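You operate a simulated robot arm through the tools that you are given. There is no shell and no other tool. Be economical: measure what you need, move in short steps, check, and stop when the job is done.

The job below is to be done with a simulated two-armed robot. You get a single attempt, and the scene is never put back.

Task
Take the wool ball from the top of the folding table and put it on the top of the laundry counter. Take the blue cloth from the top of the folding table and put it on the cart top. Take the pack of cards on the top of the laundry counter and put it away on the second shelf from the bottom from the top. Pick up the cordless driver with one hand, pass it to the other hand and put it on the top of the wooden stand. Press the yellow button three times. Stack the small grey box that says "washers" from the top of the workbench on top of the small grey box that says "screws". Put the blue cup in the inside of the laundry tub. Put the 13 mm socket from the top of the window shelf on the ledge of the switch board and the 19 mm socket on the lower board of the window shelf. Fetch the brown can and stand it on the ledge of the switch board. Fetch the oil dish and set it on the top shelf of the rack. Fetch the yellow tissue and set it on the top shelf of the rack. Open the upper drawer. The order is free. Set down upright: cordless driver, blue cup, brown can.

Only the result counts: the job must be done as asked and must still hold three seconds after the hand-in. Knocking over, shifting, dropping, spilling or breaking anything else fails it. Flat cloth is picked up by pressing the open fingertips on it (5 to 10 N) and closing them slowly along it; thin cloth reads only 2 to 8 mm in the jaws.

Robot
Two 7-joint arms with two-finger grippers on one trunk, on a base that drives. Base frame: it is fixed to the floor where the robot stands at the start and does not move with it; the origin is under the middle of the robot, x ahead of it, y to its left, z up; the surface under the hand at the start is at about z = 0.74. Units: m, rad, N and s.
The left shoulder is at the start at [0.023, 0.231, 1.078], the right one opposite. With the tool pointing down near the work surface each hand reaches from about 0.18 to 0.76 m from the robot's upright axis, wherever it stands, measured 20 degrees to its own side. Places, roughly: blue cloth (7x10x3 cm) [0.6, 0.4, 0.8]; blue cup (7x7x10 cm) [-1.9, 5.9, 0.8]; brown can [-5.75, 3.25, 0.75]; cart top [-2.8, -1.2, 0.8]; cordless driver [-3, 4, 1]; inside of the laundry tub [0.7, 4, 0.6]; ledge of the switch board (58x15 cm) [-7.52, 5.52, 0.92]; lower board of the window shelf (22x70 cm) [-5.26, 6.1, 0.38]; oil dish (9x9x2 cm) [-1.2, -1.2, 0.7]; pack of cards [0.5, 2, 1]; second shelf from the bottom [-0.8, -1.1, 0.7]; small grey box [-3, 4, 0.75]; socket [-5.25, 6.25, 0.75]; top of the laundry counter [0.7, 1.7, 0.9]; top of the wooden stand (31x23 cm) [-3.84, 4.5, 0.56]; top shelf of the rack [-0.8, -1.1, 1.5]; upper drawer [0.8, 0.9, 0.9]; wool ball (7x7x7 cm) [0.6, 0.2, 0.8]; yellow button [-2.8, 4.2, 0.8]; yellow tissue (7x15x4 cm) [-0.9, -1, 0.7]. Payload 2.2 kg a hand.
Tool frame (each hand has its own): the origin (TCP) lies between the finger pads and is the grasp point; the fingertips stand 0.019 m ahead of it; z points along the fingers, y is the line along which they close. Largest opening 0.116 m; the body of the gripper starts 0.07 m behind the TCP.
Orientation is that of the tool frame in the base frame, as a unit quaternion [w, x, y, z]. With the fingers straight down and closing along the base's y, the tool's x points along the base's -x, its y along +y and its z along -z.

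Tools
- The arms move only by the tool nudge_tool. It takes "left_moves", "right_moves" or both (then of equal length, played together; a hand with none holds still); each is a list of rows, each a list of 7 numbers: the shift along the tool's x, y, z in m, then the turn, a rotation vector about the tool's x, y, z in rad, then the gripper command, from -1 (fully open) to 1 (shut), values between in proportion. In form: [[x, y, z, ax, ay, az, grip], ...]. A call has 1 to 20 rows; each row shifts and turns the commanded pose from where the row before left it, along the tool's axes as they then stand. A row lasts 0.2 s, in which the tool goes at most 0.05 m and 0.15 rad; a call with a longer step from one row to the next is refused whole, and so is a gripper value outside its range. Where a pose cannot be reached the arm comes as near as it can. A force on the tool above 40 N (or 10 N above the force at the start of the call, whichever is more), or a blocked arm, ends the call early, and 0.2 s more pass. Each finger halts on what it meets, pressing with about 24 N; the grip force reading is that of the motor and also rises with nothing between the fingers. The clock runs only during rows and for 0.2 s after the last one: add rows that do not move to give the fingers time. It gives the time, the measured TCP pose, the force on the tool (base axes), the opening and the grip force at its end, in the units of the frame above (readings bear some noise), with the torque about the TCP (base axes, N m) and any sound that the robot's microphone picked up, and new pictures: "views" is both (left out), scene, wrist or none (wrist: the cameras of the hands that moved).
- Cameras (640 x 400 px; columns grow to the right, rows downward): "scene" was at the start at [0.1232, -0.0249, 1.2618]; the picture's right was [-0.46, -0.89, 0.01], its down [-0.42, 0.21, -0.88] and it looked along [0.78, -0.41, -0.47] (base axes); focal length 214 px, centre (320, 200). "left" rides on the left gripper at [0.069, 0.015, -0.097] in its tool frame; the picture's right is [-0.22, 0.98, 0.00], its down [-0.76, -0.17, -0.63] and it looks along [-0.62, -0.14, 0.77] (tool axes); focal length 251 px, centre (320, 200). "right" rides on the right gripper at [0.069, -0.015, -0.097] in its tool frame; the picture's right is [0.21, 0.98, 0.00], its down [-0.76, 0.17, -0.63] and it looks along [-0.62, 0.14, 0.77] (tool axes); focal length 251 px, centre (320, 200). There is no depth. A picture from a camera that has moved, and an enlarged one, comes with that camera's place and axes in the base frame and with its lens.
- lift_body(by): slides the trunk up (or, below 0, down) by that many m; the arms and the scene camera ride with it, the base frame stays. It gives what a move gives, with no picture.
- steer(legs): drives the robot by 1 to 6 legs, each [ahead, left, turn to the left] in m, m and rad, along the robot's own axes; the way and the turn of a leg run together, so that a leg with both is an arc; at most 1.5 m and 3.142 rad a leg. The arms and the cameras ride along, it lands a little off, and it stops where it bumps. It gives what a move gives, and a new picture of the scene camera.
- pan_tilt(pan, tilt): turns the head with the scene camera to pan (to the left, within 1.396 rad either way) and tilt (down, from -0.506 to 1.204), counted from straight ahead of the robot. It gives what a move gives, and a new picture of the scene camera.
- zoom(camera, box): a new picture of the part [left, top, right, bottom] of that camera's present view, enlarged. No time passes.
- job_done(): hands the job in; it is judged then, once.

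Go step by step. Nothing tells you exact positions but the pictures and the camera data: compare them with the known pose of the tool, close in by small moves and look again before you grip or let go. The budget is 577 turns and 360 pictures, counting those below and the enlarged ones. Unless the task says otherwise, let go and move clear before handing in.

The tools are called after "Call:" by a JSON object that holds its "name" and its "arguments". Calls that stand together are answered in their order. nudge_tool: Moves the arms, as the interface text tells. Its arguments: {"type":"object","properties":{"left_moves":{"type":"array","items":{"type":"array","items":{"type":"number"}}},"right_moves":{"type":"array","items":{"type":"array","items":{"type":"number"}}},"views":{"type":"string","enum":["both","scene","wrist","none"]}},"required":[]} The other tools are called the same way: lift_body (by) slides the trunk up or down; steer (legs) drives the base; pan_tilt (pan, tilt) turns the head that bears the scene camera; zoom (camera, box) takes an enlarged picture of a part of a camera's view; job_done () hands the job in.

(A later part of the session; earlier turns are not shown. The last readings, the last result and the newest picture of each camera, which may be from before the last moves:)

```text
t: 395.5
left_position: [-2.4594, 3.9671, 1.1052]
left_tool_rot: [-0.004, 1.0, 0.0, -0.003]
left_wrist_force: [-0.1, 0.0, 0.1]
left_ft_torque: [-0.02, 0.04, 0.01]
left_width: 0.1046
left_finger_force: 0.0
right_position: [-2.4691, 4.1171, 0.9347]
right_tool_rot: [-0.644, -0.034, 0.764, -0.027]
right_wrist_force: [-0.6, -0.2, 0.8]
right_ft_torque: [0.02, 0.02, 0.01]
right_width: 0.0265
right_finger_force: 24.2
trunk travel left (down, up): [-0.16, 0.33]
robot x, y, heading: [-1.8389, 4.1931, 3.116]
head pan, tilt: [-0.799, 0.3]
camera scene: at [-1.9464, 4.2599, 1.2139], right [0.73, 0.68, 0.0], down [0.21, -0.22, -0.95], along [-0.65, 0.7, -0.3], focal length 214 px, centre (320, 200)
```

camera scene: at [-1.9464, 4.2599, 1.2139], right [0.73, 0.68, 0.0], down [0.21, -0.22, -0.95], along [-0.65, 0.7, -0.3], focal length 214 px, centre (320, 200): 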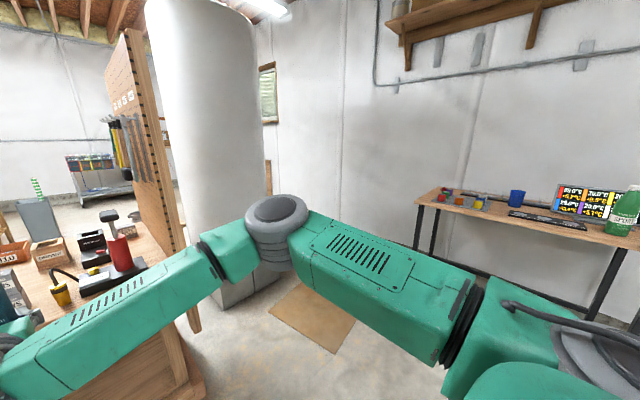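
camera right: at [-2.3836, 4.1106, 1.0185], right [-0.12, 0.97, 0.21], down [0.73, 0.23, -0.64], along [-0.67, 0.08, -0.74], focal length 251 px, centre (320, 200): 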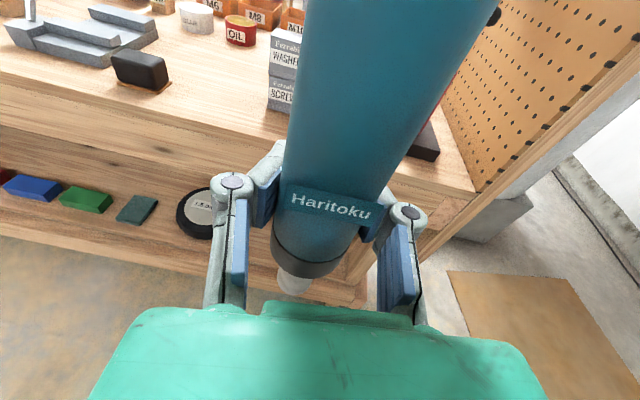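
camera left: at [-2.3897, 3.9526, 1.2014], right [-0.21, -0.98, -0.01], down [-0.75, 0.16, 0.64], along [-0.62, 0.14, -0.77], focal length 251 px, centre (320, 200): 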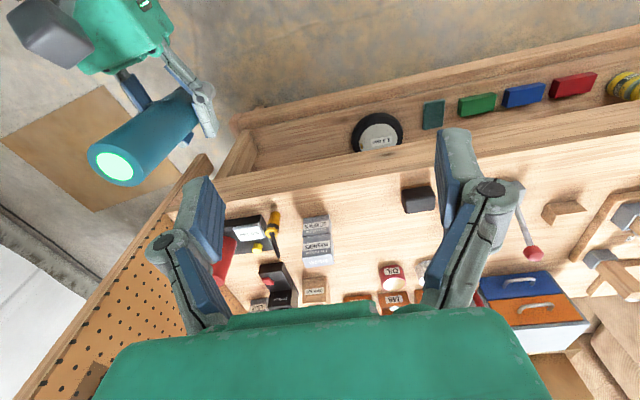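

Passage: around the water heater's north side. First pull both hands in closer, then turn toward NW.

Call:
{"name": "nudge_tool", "arguments": {"right_moves": [[0, 0.02, -0.03, 0, 0, 0, 1], [0, 0.025, -0.035, 0, 0, 0, 1], [0, 0.025, -0.035, 0, 0, 0, 1], [0, 0.025, -0.03, 0, 0, 0, 1], [0, 0, 0, 0, 0, 0, 1]], "left_moves": [[0.045, 0, 0, 0, 0, 0, -1], [0.045, 0, 0, 0, 0, 0, -1], [0.045, 0, 0, 0, 0, 0, -1], [0.03, 0, 0, 0, 0, 0, -1], [0, 0, 0, 0, 0, 0, -1]], "views": "none"}}

Call:
{"name": "lift_body", "arguments": {"by": -0.1}}

Call:
{"name": "steer", "arguments": {"legs": [[0, 0, -0.916], [1.2, 0, 0]]}}

Call:
{"name": "pan_tilt", "arguments": {"pan": 0.4, "tilt": 0.4}}

```text
t: 396.7
left_position: [-2.2974, 3.9689, 1.1025]
left_tool_rot: [-0.004, 1.0, 0.0, -0.003]
left_wrist_force: [0.0, -0.5, -0.2]
left_ft_torque: [0.0, -0.02, -0.03]
left_width: 0.116
left_finger_force: 0.0
right_position: [-2.3492, 4.2242, 0.9549]
right_tool_rot: [-0.643, -0.034, 0.764, -0.027]
right_wrist_force: [0.0, 0.9, -4.3]
right_ft_torque: [-0.04, 0.05, 0.05]
right_width: 0.0262
right_finger_force: 24.3
trunk travel left (down, up): [-0.16, 0.33]
robot x, y, heading: [-1.8366, 4.1899, 3.117]
head pan, tilt: [-0.799, 0.3]
```

```text
t: 398.0
left_position: [-2.2937, 3.9689, 1.0046]
left_tool_rot: [-0.004, 1.0, 0.0, -0.003]
left_wrist_force: [-0.2, -0.3, -0.1]
left_ft_torque: [0.04, 0.0, -0.04]
left_width: 0.1158
left_finger_force: 0.0
right_position: [-2.3493, 4.2235, 0.8558]
right_tool_rot: [-0.644, -0.034, 0.764, -0.027]
right_wrist_force: [-0.2, 0.2, -3.9]
right_ft_torque: [-0.02, 0.11, -0.02]
right_width: 0.026
right_finger_force: 23.4
trunk travel left (down, up): [-0.06, 0.43]
robot x, y, heading: [-1.8375, 4.1943, 3.12]
head pan, tilt: [-0.799, 0.3]
```

```text
t: 406.4
left_position: [-2.9994, 5.3843, 1.0038]
left_tool_rot: [-0.006, 0.897, -0.443, -0.002]
left_wrist_force: [-0.6, 0.7, -0.1]
left_ft_torque: [-0.02, -0.01, 0.0]
left_width: 0.116
left_finger_force: 0.0
right_position: [-2.8284, 5.5832, 0.8556]
right_tool_rot: [-0.589, 0.308, 0.7, 0.261]
right_wrist_force: [0.1, -0.8, -4.4]
right_ft_torque: [0.04, 0.07, 0.01]
right_width: 0.0258
right_finger_force: 24.4
trunk travel left (down, up): [-0.06, 0.43]
robot x, y, heading: [-2.5425, 5.1587, 2.201]
head pan, tilt: [-0.799, 0.3]
camera scene: at [-2.5528, 5.2841, 1.1139], right [0.99, -0.17, 0.0], down [-0.05, -0.29, -0.95], along [0.16, 0.94, -0.3], focal length 214 px, centre (320, 200)
```

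scene: 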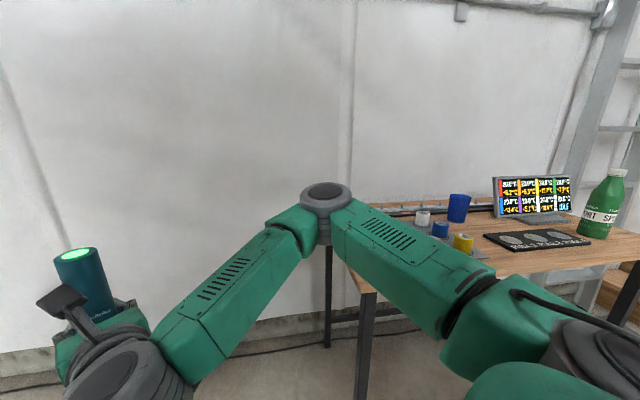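

```text
t: 407.8
left_position: [-2.9972, 5.3827, 1.0062]
left_tool_rot: [-0.005, 0.897, -0.442, -0.003]
left_wrist_force: [0.0, -0.5, -0.3]
left_ft_torque: [0.0, 0.01, -0.01]
left_width: 0.1161
left_finger_force: 0.0
right_position: [-2.827, 5.5796, 0.8566]
right_tool_rot: [-0.591, 0.307, 0.699, 0.261]
right_wrist_force: [-0.6, 0.4, -3.5]
right_ft_torque: [0.03, 0.07, 0.02]
right_width: 0.0256
right_finger_force: 24.0
trunk travel left (down, up): [-0.06, 0.43]
robot x, y, heading: [-2.5461, 5.1583, 2.202]
head pan, tilt: [0.4, 0.4]
camera scene: at [-2.6476, 5.2395, 1.1046], right [0.52, 0.86, 0.0], down [0.34, -0.2, -0.92], along [-0.79, 0.47, -0.39], focal length 214 px, centre (320, 200)
```

scene: 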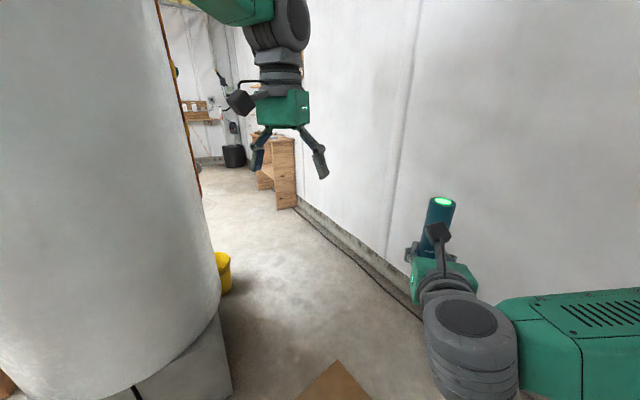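

Corridor is ~0.95 m wide (heater north side y≈5.25, wall y≈6.2). Advance 0.33, tuck the left hand, then turn to face west.

Call:
{"name": "steer", "arguments": {"legs": [[0.33, 0, 0]]}}

Call:
{"name": "nudge_tool", "arguments": {"left_moves": [[0, -0.04, -0.03, 0, 0, 0, 0], [0, -0.04, -0.03, 0, 0, 0, 1], [0, 0, -0.03, 0, 0, 0, 1], [0, 0, 0, 0, 0, 0, 1]], "views": "none"}}

Call:
{"name": "steer", "arguments": {"legs": [[0, 0, 0.9]]}}

Call:
{"name": "pan_tilt", "arguments": {"pan": 0.0, "tilt": 0.5}}

```text
t: 410.0
left_position: [-3.1894, 5.648, 1.0048]
left_tool_rot: [-0.006, 0.896, -0.443, -0.003]
left_wrist_force: [-0.5, 0.6, -0.7]
left_ft_torque: [-0.01, -0.02, 0.02]
left_width: 0.1163
left_finger_force: 0.0
right_position: [-3.0209, 5.8454, 0.8567]
right_tool_rot: [-0.591, 0.307, 0.7, 0.261]
right_wrist_force: [-0.3, 0.2, -3.7]
right_ft_torque: [0.06, 0.02, 0.0]
right_width: 0.0255
right_finger_force: 24.2
trunk travel left (down, up): [-0.06, 0.43]
robot x, y, heading: [-2.7364, 5.4248, 2.204]
head pan, tilt: [0.4, 0.4]
camera scene: at [-2.8412, 5.5049, 1.1045], right [0.52, 0.86, 0.0], down [0.34, -0.2, -0.92], along [-0.79, 0.47, -0.39], focal length 214 px, centre (320, 200)
```

scene: 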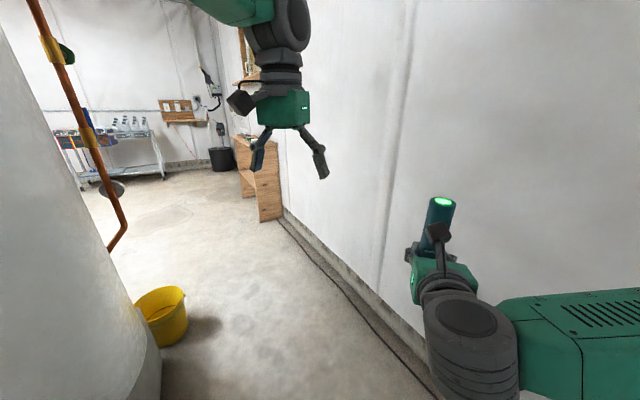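

```text
t: 411.0
left_position: [-3.1261, 5.6916, 1.0963]
left_tool_rot: [-0.006, 0.897, -0.442, -0.004]
left_wrist_force: [-0.7, 0.0, -0.2]
left_ft_torque: [0.0, 0.0, -0.01]
left_width: 0.0
left_finger_force: 23.8
right_position: [-3.0204, 5.842, 0.8578]
right_tool_rot: [-0.591, 0.307, 0.698, 0.263]
right_wrist_force: [0.0, 0.3, -3.7]
right_ft_torque: [0.04, 0.05, 0.0]
right_width: 0.0253
right_finger_force: 23.9
trunk travel left (down, up): [-0.06, 0.43]
robot x, y, heading: [-2.7359, 5.4197, 2.2]
head pan, tilt: [0.4, 0.4]
```

```text
t: 413.7
left_position: [-3.1891, 5.2867, 1.0967]
left_tool_rot: [-0.003, 1.0, -0.009, -0.007]
left_wrist_force: [0.0, -0.1, 0.0]
left_ft_torque: [-0.01, 0.02, 0.01]
left_width: 0.0003
left_finger_force: 23.8
right_position: [-3.2422, 5.4637, 0.8582]
right_tool_rot: [-0.647, -0.027, 0.762, -0.022]
right_wrist_force: [0.3, 0.0, -2.9]
right_ft_torque: [0.0, 0.01, -0.01]
right_width: 0.0254
right_finger_force: 24.6
trunk travel left (down, up): [-0.06, 0.43]
robot x, y, heading: [-2.7362, 5.4204, 3.101]
head pan, tilt: [0.4, 0.4]
camera scene: at [-2.8652, 5.3922, 1.1046], right [-0.35, 0.94, 0.0], down [0.37, 0.14, -0.92], along [-0.86, -0.32, -0.39], focal length 214 px, centre (320, 200)
```

scene: 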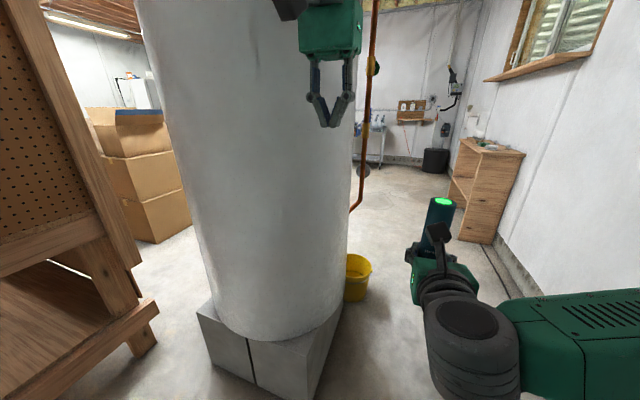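

```text
t: 414.6
left_position: [-3.1871, 5.2871, 1.0986]
left_tool_rot: [-0.005, 1.0, -0.009, -0.008]
left_wrist_force: [-0.8, -0.7, 0.4]
left_ft_torque: [0.01, 0.03, -0.03]
left_width: 0.0
left_finger_force: 23.2
right_position: [-3.2385, 5.4631, 0.8593]
right_tool_rot: [-0.648, -0.028, 0.761, -0.022]
right_wrist_force: [0.0, 0.9, -3.9]
right_ft_torque: [0.0, 0.08, 0.0]
right_width: 0.0253
right_finger_force: 24.1
trunk travel left (down, up): [-0.06, 0.43]
robot x, y, heading: [-2.7351, 5.4217, 3.101]
head pan, tilt: [0.0, 0.499]
camera scene: at [-2.8695, 5.4277, 1.0955], right [0.04, 1.0, 0.0], down [0.48, -0.02, -0.88], along [-0.88, 0.03, -0.48], focal length 214 px, centre (320, 200)
```

scene: 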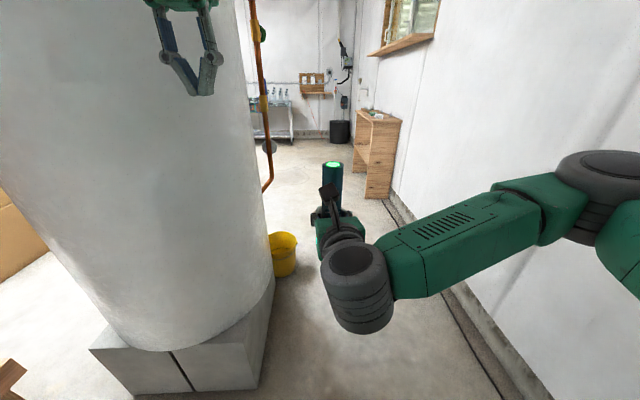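

Extend the right arm forward to narrow the elbow, then shift right 0.27 into the middle of the corridor.

Call:
{"name": "nudge_tool", "arguments": {"right_moves": [[0.008, 0, 0.045, 0, 0, 0, 1], [0.008, 0, 0.045, 0, 0, 0, 1], [0.007, 0, 0.045, 0, 0, 0, 1], [0, 0, 0, 0, 0, 0, 1]], "left_moves": [[-0.04, 0, 0, 0, 0, 0, 1], [-0.04, 0, 0, 0, 0, 0, 1], [-0.03, 0, 0, 0, 0, 0, 1], [0, 0, 0, 0, 0, 0, 1]], "views": "none"}}

Call:
{"name": "steer", "arguments": {"legs": [[0, -0.26, 0.02]]}}

```text
t: 415.6
left_position: [-3.2951, 5.2871, 1.1022]
left_tool_rot: [-0.005, 1.0, -0.009, -0.009]
left_wrist_force: [0.2, 0.5, -0.1]
left_ft_torque: [-0.03, 0.02, 0.01]
left_width: 0.0
left_finger_force: 23.6
right_position: [-3.3765, 5.4517, 0.8629]
right_tool_rot: [-0.648, -0.028, 0.76, -0.022]
right_wrist_force: [-0.4, 0.4, -2.2]
right_ft_torque: [0.04, 0.03, 0.0]
right_width: 0.0249
right_finger_force: 23.8
trunk travel left (down, up): [-0.06, 0.43]
robot x, y, heading: [-2.7395, 5.4223, 3.099]
head pan, tilt: [0.0, 0.499]
```

```text
t: 417.5
left_position: [-3.2843, 5.5154, 1.0981]
left_tool_rot: [-0.013, 1.0, 0.003, -0.007]
left_wrist_force: [0.1, -2.0, -0.9]
left_ft_torque: [0.1, 0.03, -0.01]
left_width: 0.0
left_finger_force: 24.2
right_position: [-3.3699, 5.6828, 0.8605]
right_tool_rot: [-0.647, -0.041, 0.761, -0.022]
right_wrist_force: [0.4, -0.1, -3.6]
right_ft_torque: [0.02, 0.03, -0.13]
right_width: 0.0252
right_finger_force: 24.4
trunk travel left (down, up): [-0.06, 0.43]
robot x, y, heading: [-2.7279, 5.6792, 3.124]
head pan, tilt: [0.0, 0.499]
camera scene: at [-2.8629, 5.6652, 1.0952], right [0.02, 1.0, 0.02], down [0.48, 0.0, -0.88], along [-0.88, 0.02, -0.48], focal length 214 px, centre (320, 200)
```

scene: 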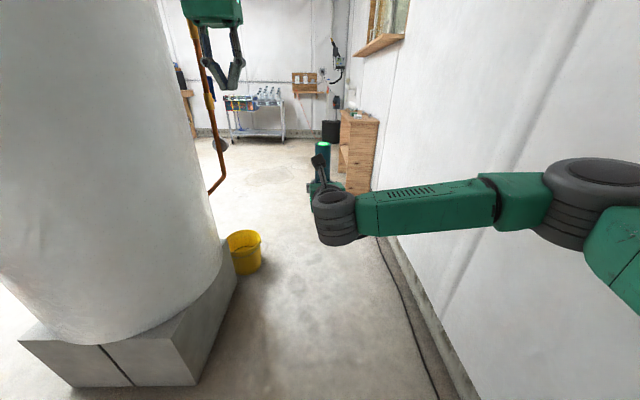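

In the corridor. Drive 1.5 ahead (west), then turn left to face south and look.

Call:
{"name": "steer", "arguments": {"legs": [[1.5, 0, 0], [0.2, 0, 0]]}}

Call:
{"name": "pan_tilt", "arguments": {"pan": 1.2, "tilt": 0.4}}

```text
t: 426.1
left_position: [-4.9849, 5.5635, 1.1018]
left_tool_rot: [-0.005, 1.0, 0.002, -0.008]
left_wrist_force: [-0.2, -0.1, -0.3]
left_ft_torque: [-0.01, -0.02, 0.01]
left_width: 0.0001
left_finger_force: 23.7
right_position: [-5.0702, 5.7268, 0.8629]
right_tool_rot: [-0.648, -0.037, 0.76, -0.029]
right_wrist_force: [-0.8, -0.2, -3.9]
right_ft_torque: [0.0, 0.04, -0.01]
right_width: 0.0246
right_finger_force: 23.4
trunk travel left (down, up): [-0.06, 0.43]
robot x, y, heading: [-4.4279, 5.713, 3.124]
head pan, tilt: [0.0, 0.499]
camera scene: at [-4.5661, 5.7135, 1.0952], right [0.02, 1.0, 0.0], down [0.48, -0.01, -0.88], along [-0.87, 0.02, -0.48], focal length 214 px, centre (320, 200)
```

scene: 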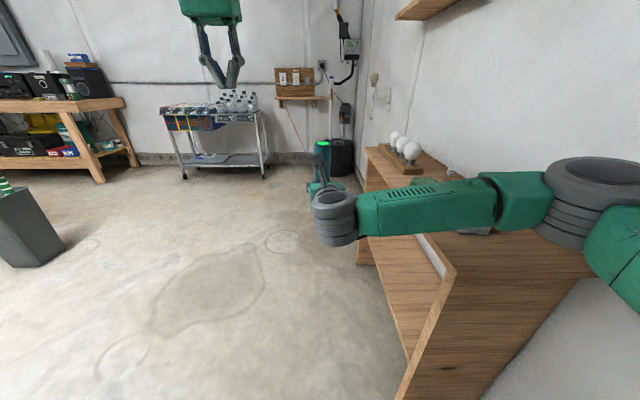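

```text
t: 427.5
left_position: [-4.98, 5.5653, 1.1055]
left_tool_rot: [-0.005, 1.0, 0.002, -0.011]
left_wrist_force: [-0.2, 0.3, 1.2]
left_ft_torque: [0.0, 0.02, -0.02]
left_width: 0.0
left_finger_force: 23.9
right_position: [-5.0662, 5.7279, 0.8654]
right_tool_rot: [-0.65, -0.037, 0.758, -0.029]
right_wrist_force: [-0.1, -0.1, -3.8]
right_ft_torque: [-0.02, 0.1, 0.03]
right_width: 0.0247
right_finger_force: 24.3
trunk travel left (down, up): [-0.06, 0.43]
robot x, y, heading: [-4.4313, 5.715, 3.122]
head pan, tilt: [1.201, 0.4]
camera scene: at [-4.5093, 5.6276, 1.1047], right [-0.93, 0.38, 0.0], down [0.15, 0.36, -0.92], along [-0.35, -0.85, -0.39], focal length 214 px, centre (320, 200)
```

scene: 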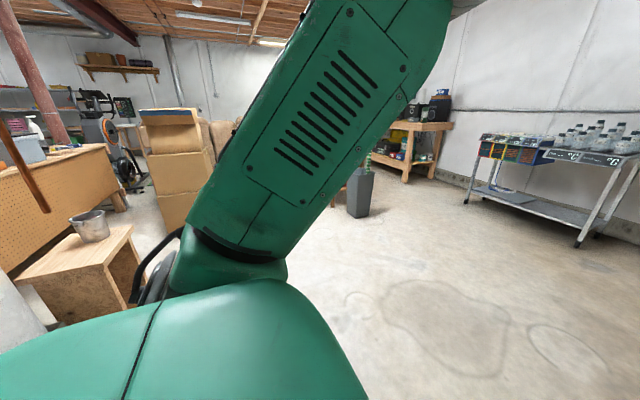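

The wooden stand with a pail is at x −4.0…−3.74, y 4.37…4.68, pail on its south part; free at ≈(-3.87, 4.59). Turn left, drive south to its west side, then face east.

Call:
{"name": "steer", "arguments": {"legs": [[0.12, 0, 0], [0, 0, 1.57], [1.12, 0, 0]]}}

Call:
{"name": "steer", "arguments": {"legs": [[0, 0, 1.57]]}}

Call:
{"name": "pan_tilt", "arguments": {"pan": 0.0, "tilt": 0.6}}

```text
t: 437.9
left_position: [-4.4227, 4.0419, 1.1049]
left_tool_rot: [0.004, 0.704, 0.71, -0.011]
left_wrist_force: [0.2, 0.5, 0.6]
left_ft_torque: [0.03, 0.04, 0.0]
left_width: 0.0001
left_finger_force: 23.9
right_position: [-4.5857, 3.9556, 0.8638]
right_tool_rot: [0.438, 0.563, -0.51, 0.48]
right_wrist_force: [-0.1, 0.1, -3.0]
right_ft_torque: [-0.11, -0.01, 0.0]
right_width: 0.0245
right_finger_force: 23.9
trunk travel left (down, up): [-0.06, 0.43]
robot x, y, heading: [-4.57, 4.59, -1.586]
head pan, tilt: [1.201, 0.4]
camera scene: at [-4.4862, 4.5117, 1.1047], right [-0.38, -0.93, 0.0], down [-0.36, 0.15, -0.92], along [0.85, -0.35, -0.39], focal length 214 px, centre (320, 200)
```

scene: 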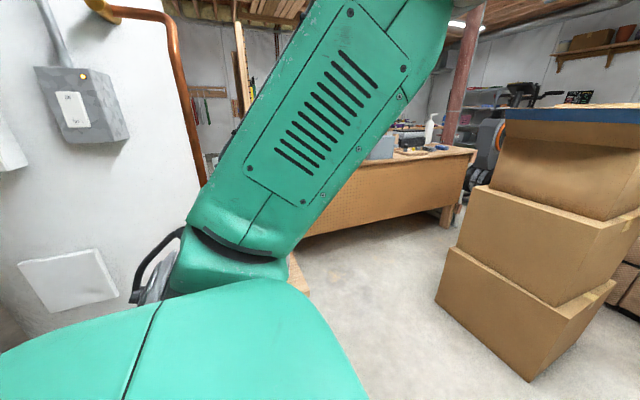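

```text
t: 442.1
left_position: [-4.0274, 4.7414, 1.1074]
left_tool_rot: [0.012, -0.006, 1.0, -0.005]
left_wrist_force: [-0.3, -0.8, -0.5]
left_ft_torque: [-0.02, -0.03, -0.01]
left_width: 0.0
left_finger_force: 23.5
right_position: [-3.9395, 4.5787, 0.8671]
right_tool_rot: [-0.03, 0.757, 0.038, 0.651]
right_wrist_force: [-0.1, 0.0, -4.2]
right_ft_torque: [0.01, -0.08, 0.0]
right_width: 0.0246
right_finger_force: 24.1
trunk travel left (down, up): [-0.06, 0.43]
robot x, y, heading: [-4.571, 4.5912, -0.016]
head pan, tilt: [1.201, 0.4]
camera scene: at [-4.4929, 4.676, 1.1048], right [0.93, -0.38, 0.0], down [-0.15, -0.36, -0.92], along [0.34, 0.85, -0.39], focal length 214 px, centre (320, 200)
```

scene: 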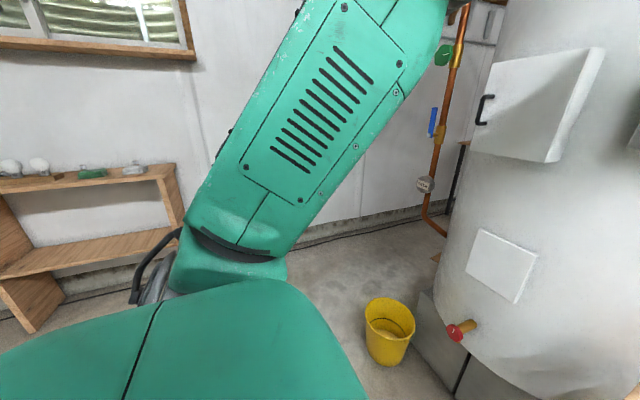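

```text
t: 443.5
left_position: [-4.0303, 4.7406, 1.1087]
left_tool_rot: [0.014, -0.005, 1.0, -0.004]
left_wrist_force: [0.2, 0.9, -0.5]
left_ft_torque: [0.0, -0.02, 0.05]
left_width: 0.0
left_finger_force: 24.0
right_position: [-3.9421, 4.5783, 0.8702]
right_tool_rot: [-0.03, 0.756, 0.038, 0.653]
right_wrist_force: [-0.5, 0.5, -3.4]
right_ft_torque: [0.05, -0.05, -0.03]
right_width: 0.0246
right_finger_force: 24.5
trunk travel left (down, up): [-0.06, 0.43]
robot x, y, heading: [-4.5729, 4.5906, -0.017]
head pan, tilt: [0.0, 0.6]
camera scene: at [-4.4393, 4.5889, 1.0863], right [-0.01, -1.0, 0.0], down [-0.57, 0.01, -0.82], along [0.82, -0.01, -0.57], focal length 214 px, centre (320, 200)
```

scene: 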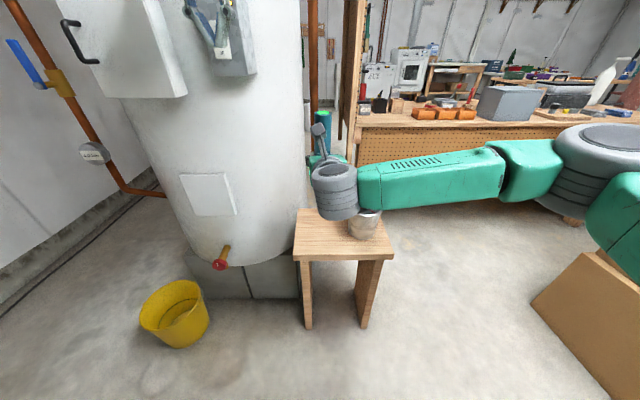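

The stand is right ahead. Straighten pitch slightly, move ahead 7 cm and lower partway.

Call:
{"name": "nudge_tool", "arguments": {"right_moves": [[0.005, -0.003, 0.036, 0, -0.024, 0, 1], [0.005, -0.003, 0.036, 0, 0, 0, 1], [-0.03, 0, 0.005, 0, 0, 0, 1], [-0.03, 0, 0.005, 0, 0, 0, 1], [-0.03, 0, 0.005, 0, 0, 0, 1], [-0.03, 0, 0.005, 0, 0, 0, 1], [-0.02, 0, 0.003, 0, 0, 0, 1], [0, 0, 0, 0, 0, 0, 1], [0, 0, 0, 0, 0, 0, 1]], "views": "both"}}

```text
t: 445.5
left_position: [-4.0304, 4.7415, 1.1098]
left_tool_rot: [0.015, -0.006, 1.0, -0.004]
left_wrist_force: [0.8, 0.5, 0.3]
left_ft_torque: [-0.02, 0.02, 0.04]
left_width: 0.0
left_finger_force: 24.4
right_position: [-3.8704, 4.5903, 0.7251]
right_tool_rot: [-0.028, 0.764, 0.038, 0.643]
right_wrist_force: [-0.1, 0.0, -3.6]
right_ft_torque: [0.04, -0.06, 0.0]
right_width: 0.0245
right_finger_force: 23.9
trunk travel left (down, up): [-0.06, 0.43]
robot x, y, heading: [-4.5694, 4.5898, -0.012]
head pan, tilt: [0.0, 0.6]
camera scene: at [-4.439, 4.5892, 1.0862], right [-0.01, -1.0, 0.0], down [-0.57, 0.01, -0.82], along [0.82, -0.01, -0.57], focal length 214 px, centre (320, 200)
camera right: at [-3.9556, 4.5986, 0.8104], right [0.13, -0.97, 0.22], down [-0.73, -0.24, -0.64], along [0.67, -0.07, -0.74], focal length 251 px, centre (320, 200)
```

scene: 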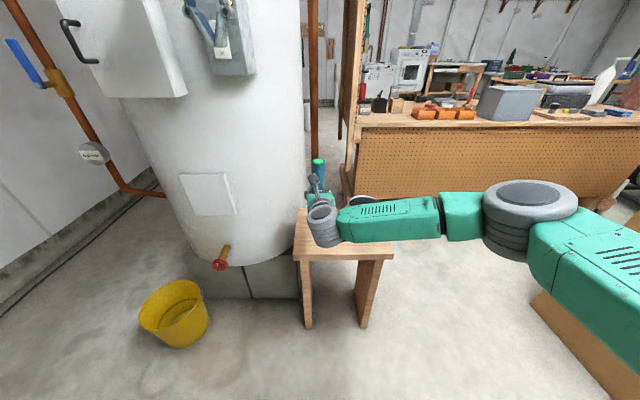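
right: 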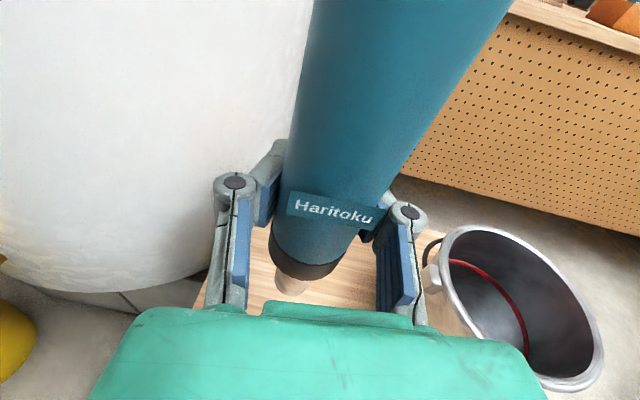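

Driver looks vertical. Continue down.

Call:
{"name": "nudge_tool", "arguments": {"right_moves": [[-0.025, 0, 0.004, 0, 0, 0, 1], [-0.025, 0, 0.004, 0, 0, 0, 1], [-0.012, 0, 0.002, 0, 0, 0, 1], [0, 0, 0, 0, 0, 0, 1], [0, 0, 0, 0, 0, 0, 1]], "views": "both"}}

```text
t: 446.7
left_position: [-4.0308, 4.7407, 1.1091]
left_tool_rot: [0.014, -0.005, 1.0, -0.005]
left_wrist_force: [0.0, 0.2, -0.3]
left_ft_torque: [0.02, 0.04, 0.0]
left_width: 0.0
left_finger_force: 23.9
right_position: [-3.8717, 4.5902, 0.6633]
right_tool_rot: [-0.03, 0.764, 0.039, 0.643]
right_wrist_force: [0.9, 1.4, -3.6]
right_ft_torque: [0.03, -0.08, 0.01]
right_width: 0.0247
right_finger_force: 23.8
trunk travel left (down, up): [-0.06, 0.43]
robot x, y, heading: [-4.5706, 4.5893, -0.014]
head pan, tilt: [0.0, 0.6]
camera scene: at [-4.439, 4.5892, 1.0862], right [-0.01, -1.0, 0.0], down [-0.57, 0.01, -0.82], along [0.82, -0.01, -0.57], focal length 214 px, centre (320, 200)
camera right: at [-3.9565, 4.5986, 0.748], right [0.13, -0.97, 0.22], down [-0.73, -0.24, -0.64], along [0.67, -0.07, -0.74], focal length 251 px, centre (320, 200)
```

scene: 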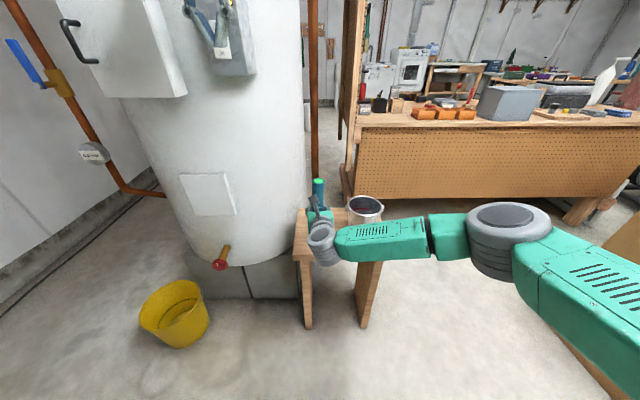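
right: 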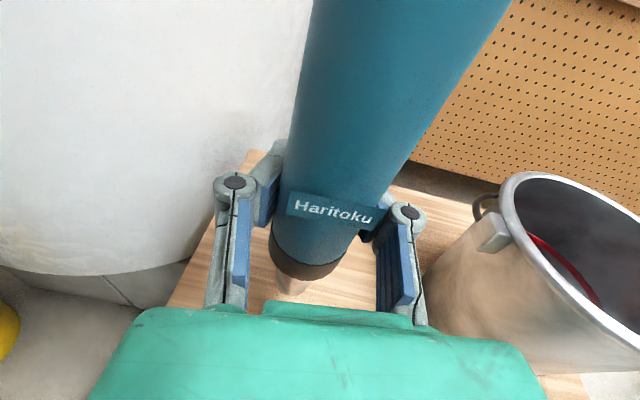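

Call:
{"name": "nudge_tool", "arguments": {"right_moves": [[-0.006, 0, 0.001, 0, 0, 0, 1], [-0.005, 0, 0.001, 0, 0, 0, 1], [-0.004, 0, 0, 0, 0, 0, 1], [0, 0, 0, 0, 0, 0, 1]], "views": "none"}}

Call:
{"name": "nudge_tool", "arguments": {"right_moves": [[-0.003, 0, 0, 0, 0, 0, 1], [-0.003, 0, 0, 0, 0, 0, 1], [0, 0, 0, 0, 0, 0, 1]], "views": "wrist"}}

```text
t: 447.7
left_position: [-4.03, 4.7431, 1.1094]
left_tool_rot: [0.014, -0.005, 1.0, -0.004]
left_wrist_force: [0.5, -0.5, 0.3]
left_ft_torque: [0.0, -0.01, 0.02]
left_width: 0.0
left_finger_force: 23.9
right_position: [-3.8726, 4.5894, 0.6482]
right_tool_rot: [-0.029, 0.764, 0.039, 0.643]
right_wrist_force: [0.1, -0.1, -3.5]
right_ft_torque: [0.02, -0.05, -0.01]
right_width: 0.0245
right_finger_force: 23.4
trunk travel left (down, up): [-0.06, 0.43]
robot x, y, heading: [-4.5717, 4.5904, -0.013]
head pan, tilt: [0.0, 0.6]
```

```text
t: 448.5
left_position: [-4.0306, 4.741, 1.1101]
left_tool_rot: [0.014, -0.005, 1.0, -0.004]
left_wrist_force: [0.5, 1.6, -0.2]
left_ft_torque: [0.01, 0.0, 0.01]
left_width: 0.0
left_finger_force: 24.4
right_position: [-3.8753, 4.5895, 0.6424]
right_tool_rot: [-0.029, 0.764, 0.039, 0.643]
right_wrist_force: [0.7, -0.9, -3.9]
right_ft_torque: [0.01, -0.05, -0.01]
right_width: 0.0241
right_finger_force: 23.8
trunk travel left (down, up): [-0.06, 0.43]
robot x, y, heading: [-4.5744, 4.5925, -0.017]
head pan, tilt: [0.0, 0.6]
camera right: at [-3.9582, 4.5983, 0.7272], right [0.13, -0.97, 0.22], down [-0.73, -0.24, -0.64], along [0.67, -0.07, -0.74], focal length 251 px, centre (320, 200)
```

right: 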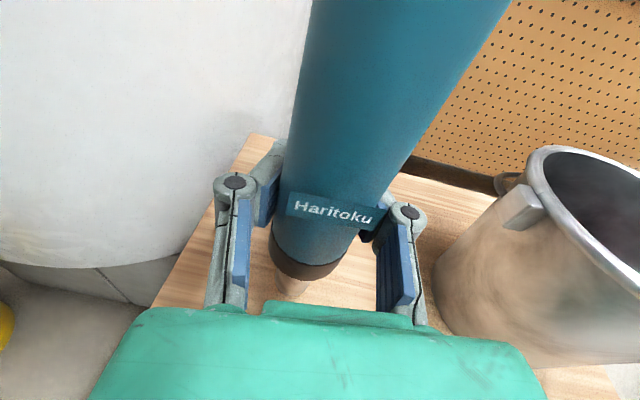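

Call:
{"name": "nudge_tool", "arguments": {"right_moves": [[-0.003, 0, 0, 0, 0, 0, 1], [-0.003, 0, 0, 0, 0, 0, 1], [0, 0, 0, 0, 0, 0, 1]], "views": "none"}}

Call:
{"name": "nudge_tool", "arguments": {"right_moves": [[-0.003, 0, 0, 0, 0, 0, 1], [-0.003, 0, 0, 0, 0, 0, 1], [0, 0, 0, 0, 0, 0, 1]], "views": "none"}}

```text
t: 449.3
left_position: [-4.0301, 4.7417, 1.1097]
left_tool_rot: [0.014, -0.004, 1.0, -0.004]
left_wrist_force: [0.4, -0.3, -0.2]
left_ft_torque: [0.02, 0.0, -0.03]
left_width: 0.0001
left_finger_force: 23.9
right_position: [-3.8741, 4.5899, 0.6361]
right_tool_rot: [-0.03, 0.764, 0.039, 0.643]
right_wrist_force: [-0.9, -0.4, -3.7]
right_ft_torque: [0.02, -0.1, -0.04]
right_width: 0.0244
right_finger_force: 24.0
trunk travel left (down, up): [-0.06, 0.43]
robot x, y, heading: [-4.5718, 4.5855, -0.016]
head pan, tilt: [0.0, 0.6]
```

```text
t: 450.1
left_position: [-4.0306, 4.7407, 1.1097]
left_tool_rot: [0.015, -0.004, 1.0, -0.005]
left_wrist_force: [0.3, -0.4, -0.2]
left_ft_torque: [0.0, -0.02, 0.01]
left_width: 0.0002
left_finger_force: 23.9
right_position: [-3.8761, 4.5902, 0.631]
right_tool_rot: [-0.03, 0.764, 0.04, 0.644]
right_wrist_force: [-0.8, 1.3, -3.9]
right_ft_torque: [0.04, -0.07, -0.01]
right_width: 0.0241
right_finger_force: 24.2
trunk travel left (down, up): [-0.06, 0.43]
robot x, y, heading: [-4.5754, 4.591, -0.016]
head pan, tilt: [0.0, 0.6]
```

Call:
{"name": "nudge_tool", "arguments": {"right_moves": [[-0.003, 0, 0, 0, 0, 0, 1], [-0.003, 0, 0, 0, 0, 0, 1], [0, 0, 0, 0, 0, 0, 1]], "views": "wrist"}}

Call:
{"name": "zoom", "arguments": {"camera": "scene", "box": [270, 160, 400, 280]}}

```text
t: 450.9
left_position: [-4.0314, 4.7407, 1.1104]
left_tool_rot: [0.014, -0.005, 1.0, -0.004]
left_wrist_force: [0.7, -0.2, -0.1]
left_ft_torque: [0.0, 0.01, -0.01]
left_width: 0.0001
left_finger_force: 24.1
right_position: [-3.8768, 4.5891, 0.6265]
right_tool_rot: [-0.03, 0.764, 0.039, 0.643]
right_wrist_force: [-0.1, 0.4, 0.3]
right_ft_torque: [-0.03, 0.04, -0.02]
right_width: 0.0241
right_finger_force: 23.8
trunk travel left (down, up): [-0.06, 0.43]
robot x, y, heading: [-4.5687, 4.5888, -0.007]
head pan, tilt: [0.0, 0.6]
camera right: at [-3.9615, 4.5978, 0.7103], right [0.13, -0.97, 0.22], down [-0.73, -0.24, -0.64], along [0.67, -0.07, -0.74], focal length 251 px, centre (320, 200)
```

right: 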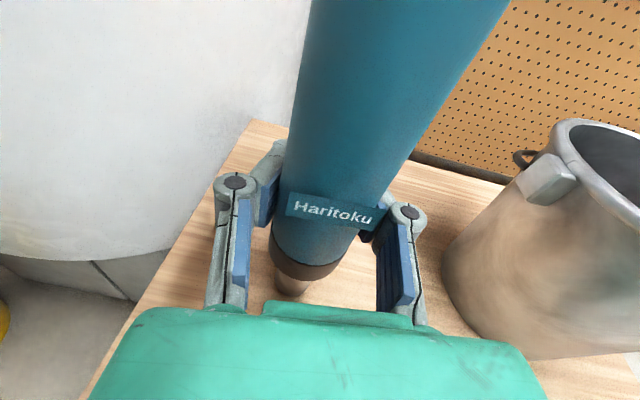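

```text
3.33 times, centred on (335, 220) of scene
camera zoom: at [-4.4396, 4.5891, 1.0863], right [-0.01, -1.0, 0.0], down [-0.57, 0.01, -0.82], along [0.82, -0.01, -0.57], focal length 715 px, centre (270, 133)
```

zoom: 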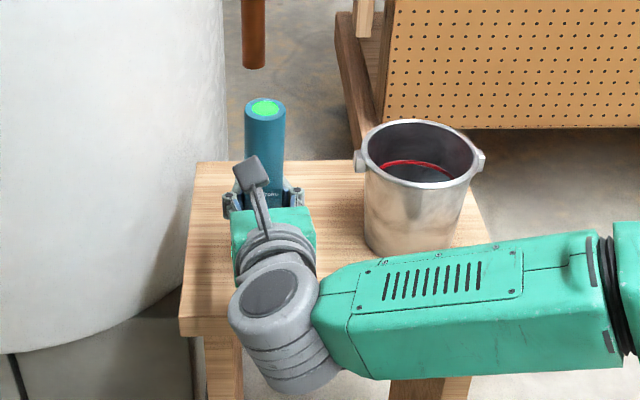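

Weight is taken by the stand. Open by a few millimetres only, and look.

Call:
{"name": "nudge_tool", "arguments": {"right_moves": [[-0.001, 0, 0, 0, 0, 0, 1], [0, 0, 0, 0, 0, 0, 0.56], [0, 0, 0, 0, 0, 0, 0.5], [0, 0, 0, 0, 0, 0, 0.45], [0, 0, 0, 0, 0, 0, 0.45]], "views": "wrist"}}

```text
t: 452.1
left_position: [-4.0306, 4.74, 1.1099]
left_tool_rot: [0.014, -0.006, 1.0, -0.004]
left_wrist_force: [0.7, 0.5, -0.2]
left_ft_torque: [0.04, -0.01, -0.03]
left_width: 0.0
left_finger_force: 24.3
right_position: [-3.8776, 4.5905, 0.6251]
right_tool_rot: [-0.031, 0.764, 0.04, 0.643]
right_wrist_force: [0.0, 0.3, 0.0]
right_ft_torque: [-0.01, 0.02, 0.0]
right_width: 0.0321
right_finger_force: 0.1
trunk travel left (down, up): [-0.06, 0.43]
robot x, y, heading: [-4.5683, 4.5916, -0.012]
head pan, tilt: [0.0, 0.6]
camera right: at [-3.9615, 4.5979, 0.709], right [0.13, -0.97, 0.22], down [-0.73, -0.24, -0.64], along [0.67, -0.07, -0.74], focal length 251 px, centre (320, 200)
```

right: 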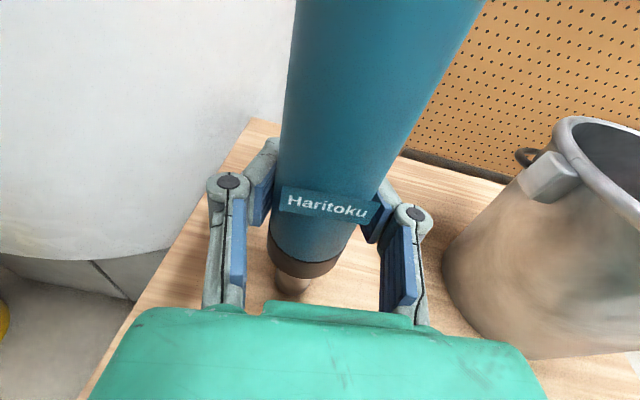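

Call:
{"name": "nudge_tool", "arguments": {"right_moves": [[0, 0, 0, 0, 0, 0, 0.35], [0, 0, 0, 0, 0, 0, 0.35], [0, 0, 0, 0, 0, 0, 0.35]], "views": "wrist"}}

```text
t: 452.9
left_position: [-4.0309, 4.7409, 1.1092]
left_tool_rot: [0.014, -0.006, 1.0, -0.004]
left_wrist_force: [0.1, -0.4, -0.9]
left_ft_torque: [0.01, -0.02, -0.01]
left_width: 0.0
left_finger_force: 23.5
right_position: [-3.8776, 4.5904, 0.6242]
right_tool_rot: [-0.03, 0.763, 0.039, 0.644]
right_wrist_force: [-0.5, -1.4, -0.3]
right_ft_torque: [0.02, -0.06, 0.01]
right_width: 0.0379
right_finger_force: 0.0
trunk travel left (down, up): [-0.06, 0.43]
robot x, y, heading: [-4.5672, 4.5955, -0.015]
head pan, tilt: [0.0, 0.6]
camera right: at [-3.9614, 4.5979, 0.709], right [0.13, -0.97, 0.22], down [-0.73, -0.24, -0.64], along [0.67, -0.07, -0.74], focal length 251 px, centre (320, 200)
```

right: 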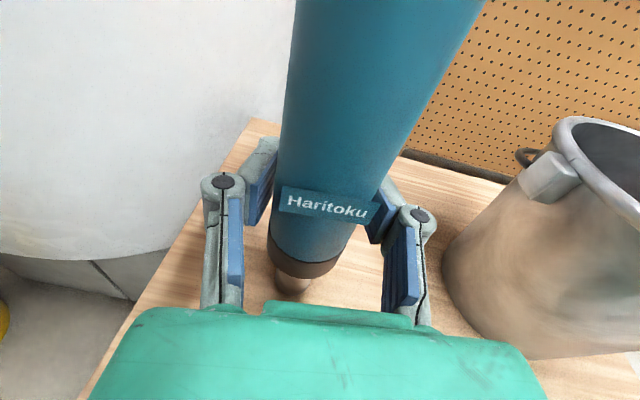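

The driver stands by itself. Open further and withdraw straight back slowly.

Call:
{"name": "nudge_tool", "arguments": {"right_moves": [[0, 0, 0, 0, 0, 0, 0.15], [0, 0, 0, 0, 0, 0, -0.1], [0, 0, 0, 0, 0, 0, -0.1], [0.002, 0, -0.01, 0, 0, 0, -0.1], [0.002, 0, -0.02, 0, 0, 0, -0.1], [0.003, 0, -0.03, 0, 0, 0, -0.1], [0.003, 0, -0.03, 0, 0, 0, -0.1], [0.003, 0, -0.03, 0, 0, 0, -0.1], [0, 0, 0, 0, 0, 0, -0.1]], "views": "both"}}

```text
t: 454.9
left_position: [-4.0313, 4.7412, 1.109]
left_tool_rot: [0.014, -0.005, 1.0, -0.004]
left_wrist_force: [0.1, -0.4, -0.2]
left_ft_torque: [0.0, -0.04, -0.01]
left_width: 0.0
left_finger_force: 23.9
right_position: [-3.9927, 4.5798, 0.6566]
right_tool_rot: [-0.029, 0.764, 0.038, 0.643]
right_wrist_force: [0.1, -0.7, 0.8]
right_ft_torque: [0.0, -0.01, -0.02]
right_width: 0.0637
right_finger_force: 0.0
trunk travel left (down, up): [-0.06, 0.43]
robot x, y, heading: [-4.5705, 4.5903, -0.011]
head pan, tilt: [0.0, 0.6]
camera scene: at [-4.4399, 4.5889, 1.0863], right [-0.01, -1.0, 0.0], down [-0.57, 0.01, -0.82], along [0.82, -0.01, -0.57], focal length 214 px, centre (320, 200)
camera right: at [-4.0772, 4.5874, 0.7418], right [0.13, -0.97, 0.22], down [-0.73, -0.24, -0.64], along [0.67, -0.07, -0.74], focal length 251 px, centre (320, 200)
```

scene: 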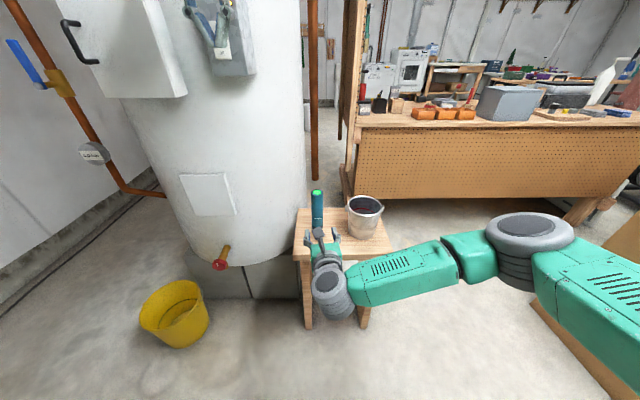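
right: 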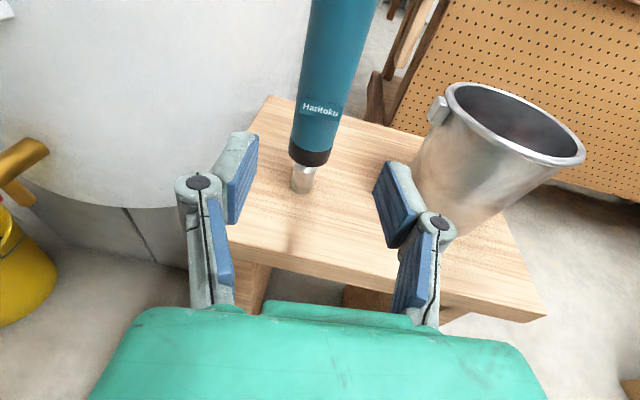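

The driver stands upright on the wooden stand. Withdraw, raise the hand, back off and look toward the brown can (−5.75, 3.25).

Call:
{"name": "nudge_tool", "arguments": {"right_moves": [[0.01, 0, -0.04, 0, 0, 0, -1], [0.01, 0, -0.04, 0, 0, 0, -1], [0.04, 0, 0, 0, 0, 0, -1], [0.04, 0, 0, 0, 0, 0, -1], [0.04, 0, 0, 0, 0, 0, -1], [0.04, 0, 0, 0, 0, 0, -1], [0.04, 0, 0, 0, 0, 0, -1], [0, 0, 0, 0, 0, 0, -1]], "views": "none"}}

Call:
{"name": "steer", "arguments": {"legs": [[-0.4, 0, 0], [0, 0, -2.1]]}}

Call:
{"name": "pan_tilt", "arguments": {"pan": 0.0, "tilt": 0.3}}

```text
t: 456.7
left_position: [-4.0314, 4.7408, 1.1099]
left_tool_rot: [0.014, -0.005, 1.0, -0.004]
left_wrist_force: [-0.7, 0.0, 0.3]
left_ft_torque: [0.0, 0.03, 0.05]
left_width: 0.0002
left_finger_force: 24.0
right_position: [-4.0346, 4.5753, 0.8887]
right_tool_rot: [-0.031, 0.764, 0.04, 0.643]
right_wrist_force: [0.6, -0.2, 0.3]
right_ft_torque: [0.01, -0.01, -0.02]
right_width: 0.1161
right_finger_force: 0.0
trunk travel left (down, up): [-0.06, 0.43]
robot x, y, heading: [-4.5734, 4.5937, -0.015]
head pan, tilt: [0.0, 0.6]
```

```text
t: 464.2
left_position: [-5.1151, 4.054, 1.1094]
left_tool_rot: [0.003, 0.865, 0.502, -0.014]
left_wrist_force: [0.9, 0.9, -0.3]
left_ft_torque: [0.0, 0.01, 0.0]
left_width: 0.0
left_finger_force: 24.5
right_position: [-5.2553, 4.1413, 0.889]
right_tool_rot: [-0.544, -0.413, 0.643, -0.346]
right_wrist_force: [0.4, 0.5, -0.1]
right_ft_torque: [0.0, -0.03, -0.03]
right_width: 0.1158
right_finger_force: 0.1
trunk travel left (down, up): [-0.06, 0.43]
robot x, y, heading: [-4.9754, 4.5972, -2.115]
head pan, tilt: [0.0, 0.6]
camera scene: at [-5.04, 4.4842, 1.0864], right [-0.86, 0.52, 0.0], down [0.29, 0.49, -0.82], along [-0.43, -0.7, -0.57], focal length 214 px, centre (320, 200)
```

scene: 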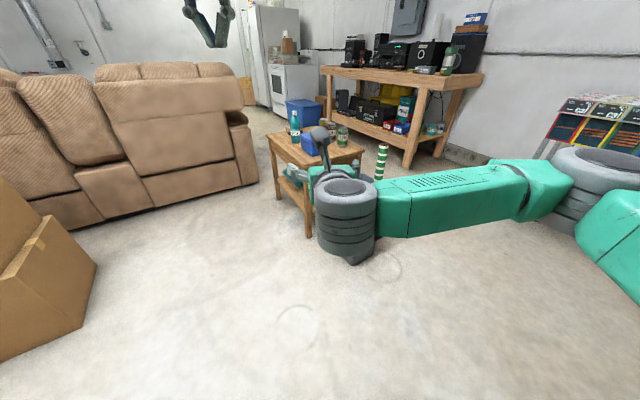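

```text
t: 465.1
left_position: [-5.1142, 4.0568, 1.1121]
left_tool_rot: [0.003, 0.865, 0.502, -0.016]
left_wrist_force: [0.0, 0.2, -0.4]
left_ft_torque: [0.01, 0.03, 0.01]
left_width: 0.0001
left_finger_force: 23.8
right_position: [-5.2544, 4.1434, 0.8906]
right_tool_rot: [-0.544, -0.414, 0.642, -0.347]
right_wrist_force: [0.2, -0.4, -0.3]
right_ft_torque: [-0.01, 0.01, 0.03]
right_width: 0.1161
right_finger_force: 0.1
trunk travel left (down, up): [-0.06, 0.43]
robot x, y, heading: [-4.9722, 4.5984, -2.116]
head pan, tilt: [0.0, 0.3]
camera scene: at [-5.0427, 4.4798, 1.1138], right [-0.86, 0.52, 0.0], down [0.16, 0.26, -0.95], along [-0.49, -0.82, -0.3], focal length 214 px, centre (320, 200)
```

scene: 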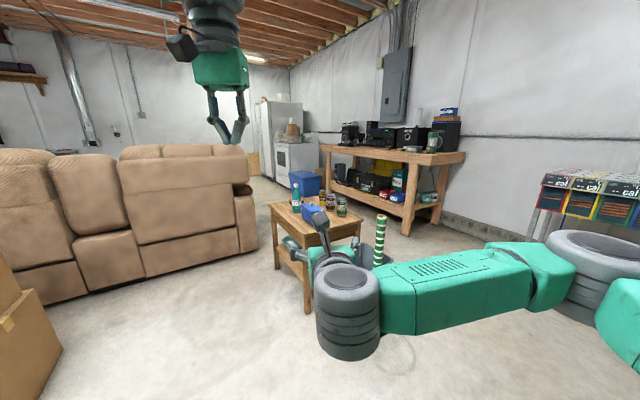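

Call:
{"name": "zoom", "arguments": {"camera": "scene", "box": [260, 160, 400, 250]}}

```text
4.44 times, centred on (330, 205) of scene
camera zoom: at [-5.0427, 4.4798, 1.1138], right [-0.86, 0.52, 0.0], down [0.16, 0.26, -0.95], along [-0.49, -0.82, -0.3], focal length 953 px, centre (276, 178)
```

zoom: 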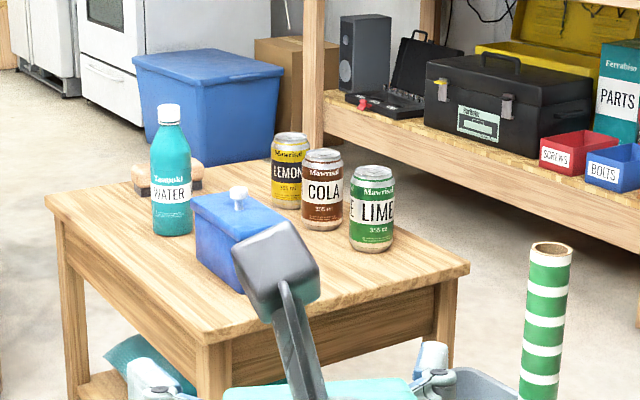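

The brown COLA can stands between LEMON and LIME on the small table (cans in a row along y at x≈-5.82). I'll approach from the north with the right hand; first return the right hand to the normal pointing-down pose.

Call:
{"name": "nudge_tool", "arguments": {"right_moves": [[0.02, 0.02, 0, 0, -0.14, 0, -1], [0.02, 0.02, 0, 0, -0.14, 0, -1], [0.02, 0.02, 0, 0, -0.14, 0, -1], [0.02, 0.02, 0, 0, -0.14, 0, -1], [0.02, 0.02, 0, 0, -0.14, 0, -1], [0, 0, -0.02, 0, -0.14, 0, -1], [0, 0, -0.02, 0, -0.14, 0, -1], [0, 0, -0.02, 0, -0.14, 0, -1], [0, 0, -0.02, 0, -0.14, 0, -1], [0, 0, -0.02, 0, -0.14, 0, -1], [0, 0, 0, 0, 0, 0, -1]], "views": "none"}}

Call:
{"name": "nudge_tool", "arguments": {"right_moves": [[0, 0, 0, 0, 0, -0.15, -1], [0, 0, 0, 0, 0, -0.15, -1], [0, 0, 0, 0, 0, -0.15, -1], [0, 0, 0, 0, 0, -0.15, -1], [0, 0, 0, 0, 0, -0.15, -1], [0, 0, 0, 0, 0, -0.15, -1], [0, 0, 0, 0, 0, -0.15, -1], [0, 0, 0, 0, 0, -0.15, -1], [0, 0, 0, 0, 0, -0.15, -1], [0, 0, 0, 0, 0, -0.15, -1], [0, 0, 0, 0, 0, -0.15, -1], [0, 0, 0, 0, 0, -0.15, -1], [0, 0, 0, 0, 0, -0.15, -1], [0, 0, 0, 0, 0, -0.15, -1], [0, 0, 0, 0, 0, -0.15, -1], [0, 0, 0, 0, 0, -0.15, -1], [0, 0, 0, 0, 0, -0.15, -1], [0, 0, 0, 0, 0, -0.15, -1], [0, 0, 0, 0, 0, -0.15, -1], [0, 0, 0, 0, 0, -0.15, -1]], "views": "scene"}}

```text
t: 467.4
left_position: [-5.1133, 4.0563, 1.1108]
left_tool_rot: [0.003, 0.865, 0.502, -0.016]
left_wrist_force: [0.1, 0.3, -0.9]
left_ft_torque: [-0.02, 0.02, -0.02]
left_width: 0.0001
left_finger_force: 24.4
right_position: [-5.3453, 4.1815, 1.0686]
right_tool_rot: [-0.002, -0.541, 0.841, 0.002]
right_wrist_force: [0.2, -0.1, -0.9]
right_ft_torque: [0.02, 0.02, 0.01]
right_width: 0.1159
right_finger_force: 0.0
trunk travel left (down, up): [-0.06, 0.43]
robot x, y, heading: [-4.9716, 4.5983, -2.114]
head pan, tilt: [0.0, 0.3]
```

```text
t: 471.6
left_position: [-5.1138, 4.0559, 1.1116]
left_tool_rot: [0.005, 0.865, 0.502, -0.017]
left_wrist_force: [0.0, 0.2, -1.2]
left_ft_torque: [-0.01, 0.03, 0.01]
left_width: 0.0002
left_finger_force: 24.0
right_position: [-5.3457, 4.1822, 1.0697]
right_tool_rot: [-0.002, 0.877, 0.48, -0.003]
right_wrist_force: [0.1, -0.1, 0.2]
right_ft_torque: [0.0, -0.02, -0.03]
right_width: 0.1159
right_finger_force: 0.1
trunk travel left (down, up): [-0.06, 0.43]
robot x, y, heading: [-4.9744, 4.5946, -2.111]
head pan, tilt: [0.0, 0.3]
camera scene: at [-5.0428, 4.4797, 1.1138], right [-0.86, 0.52, 0.0], down [0.16, 0.26, -0.95], along [-0.49, -0.82, -0.3], focal length 214 px, centre (320, 200)
```

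scene: 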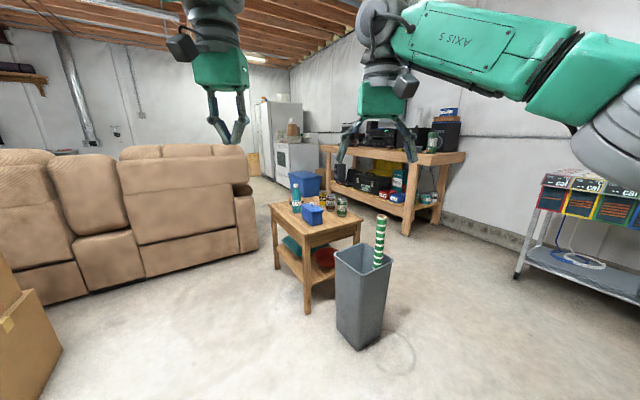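

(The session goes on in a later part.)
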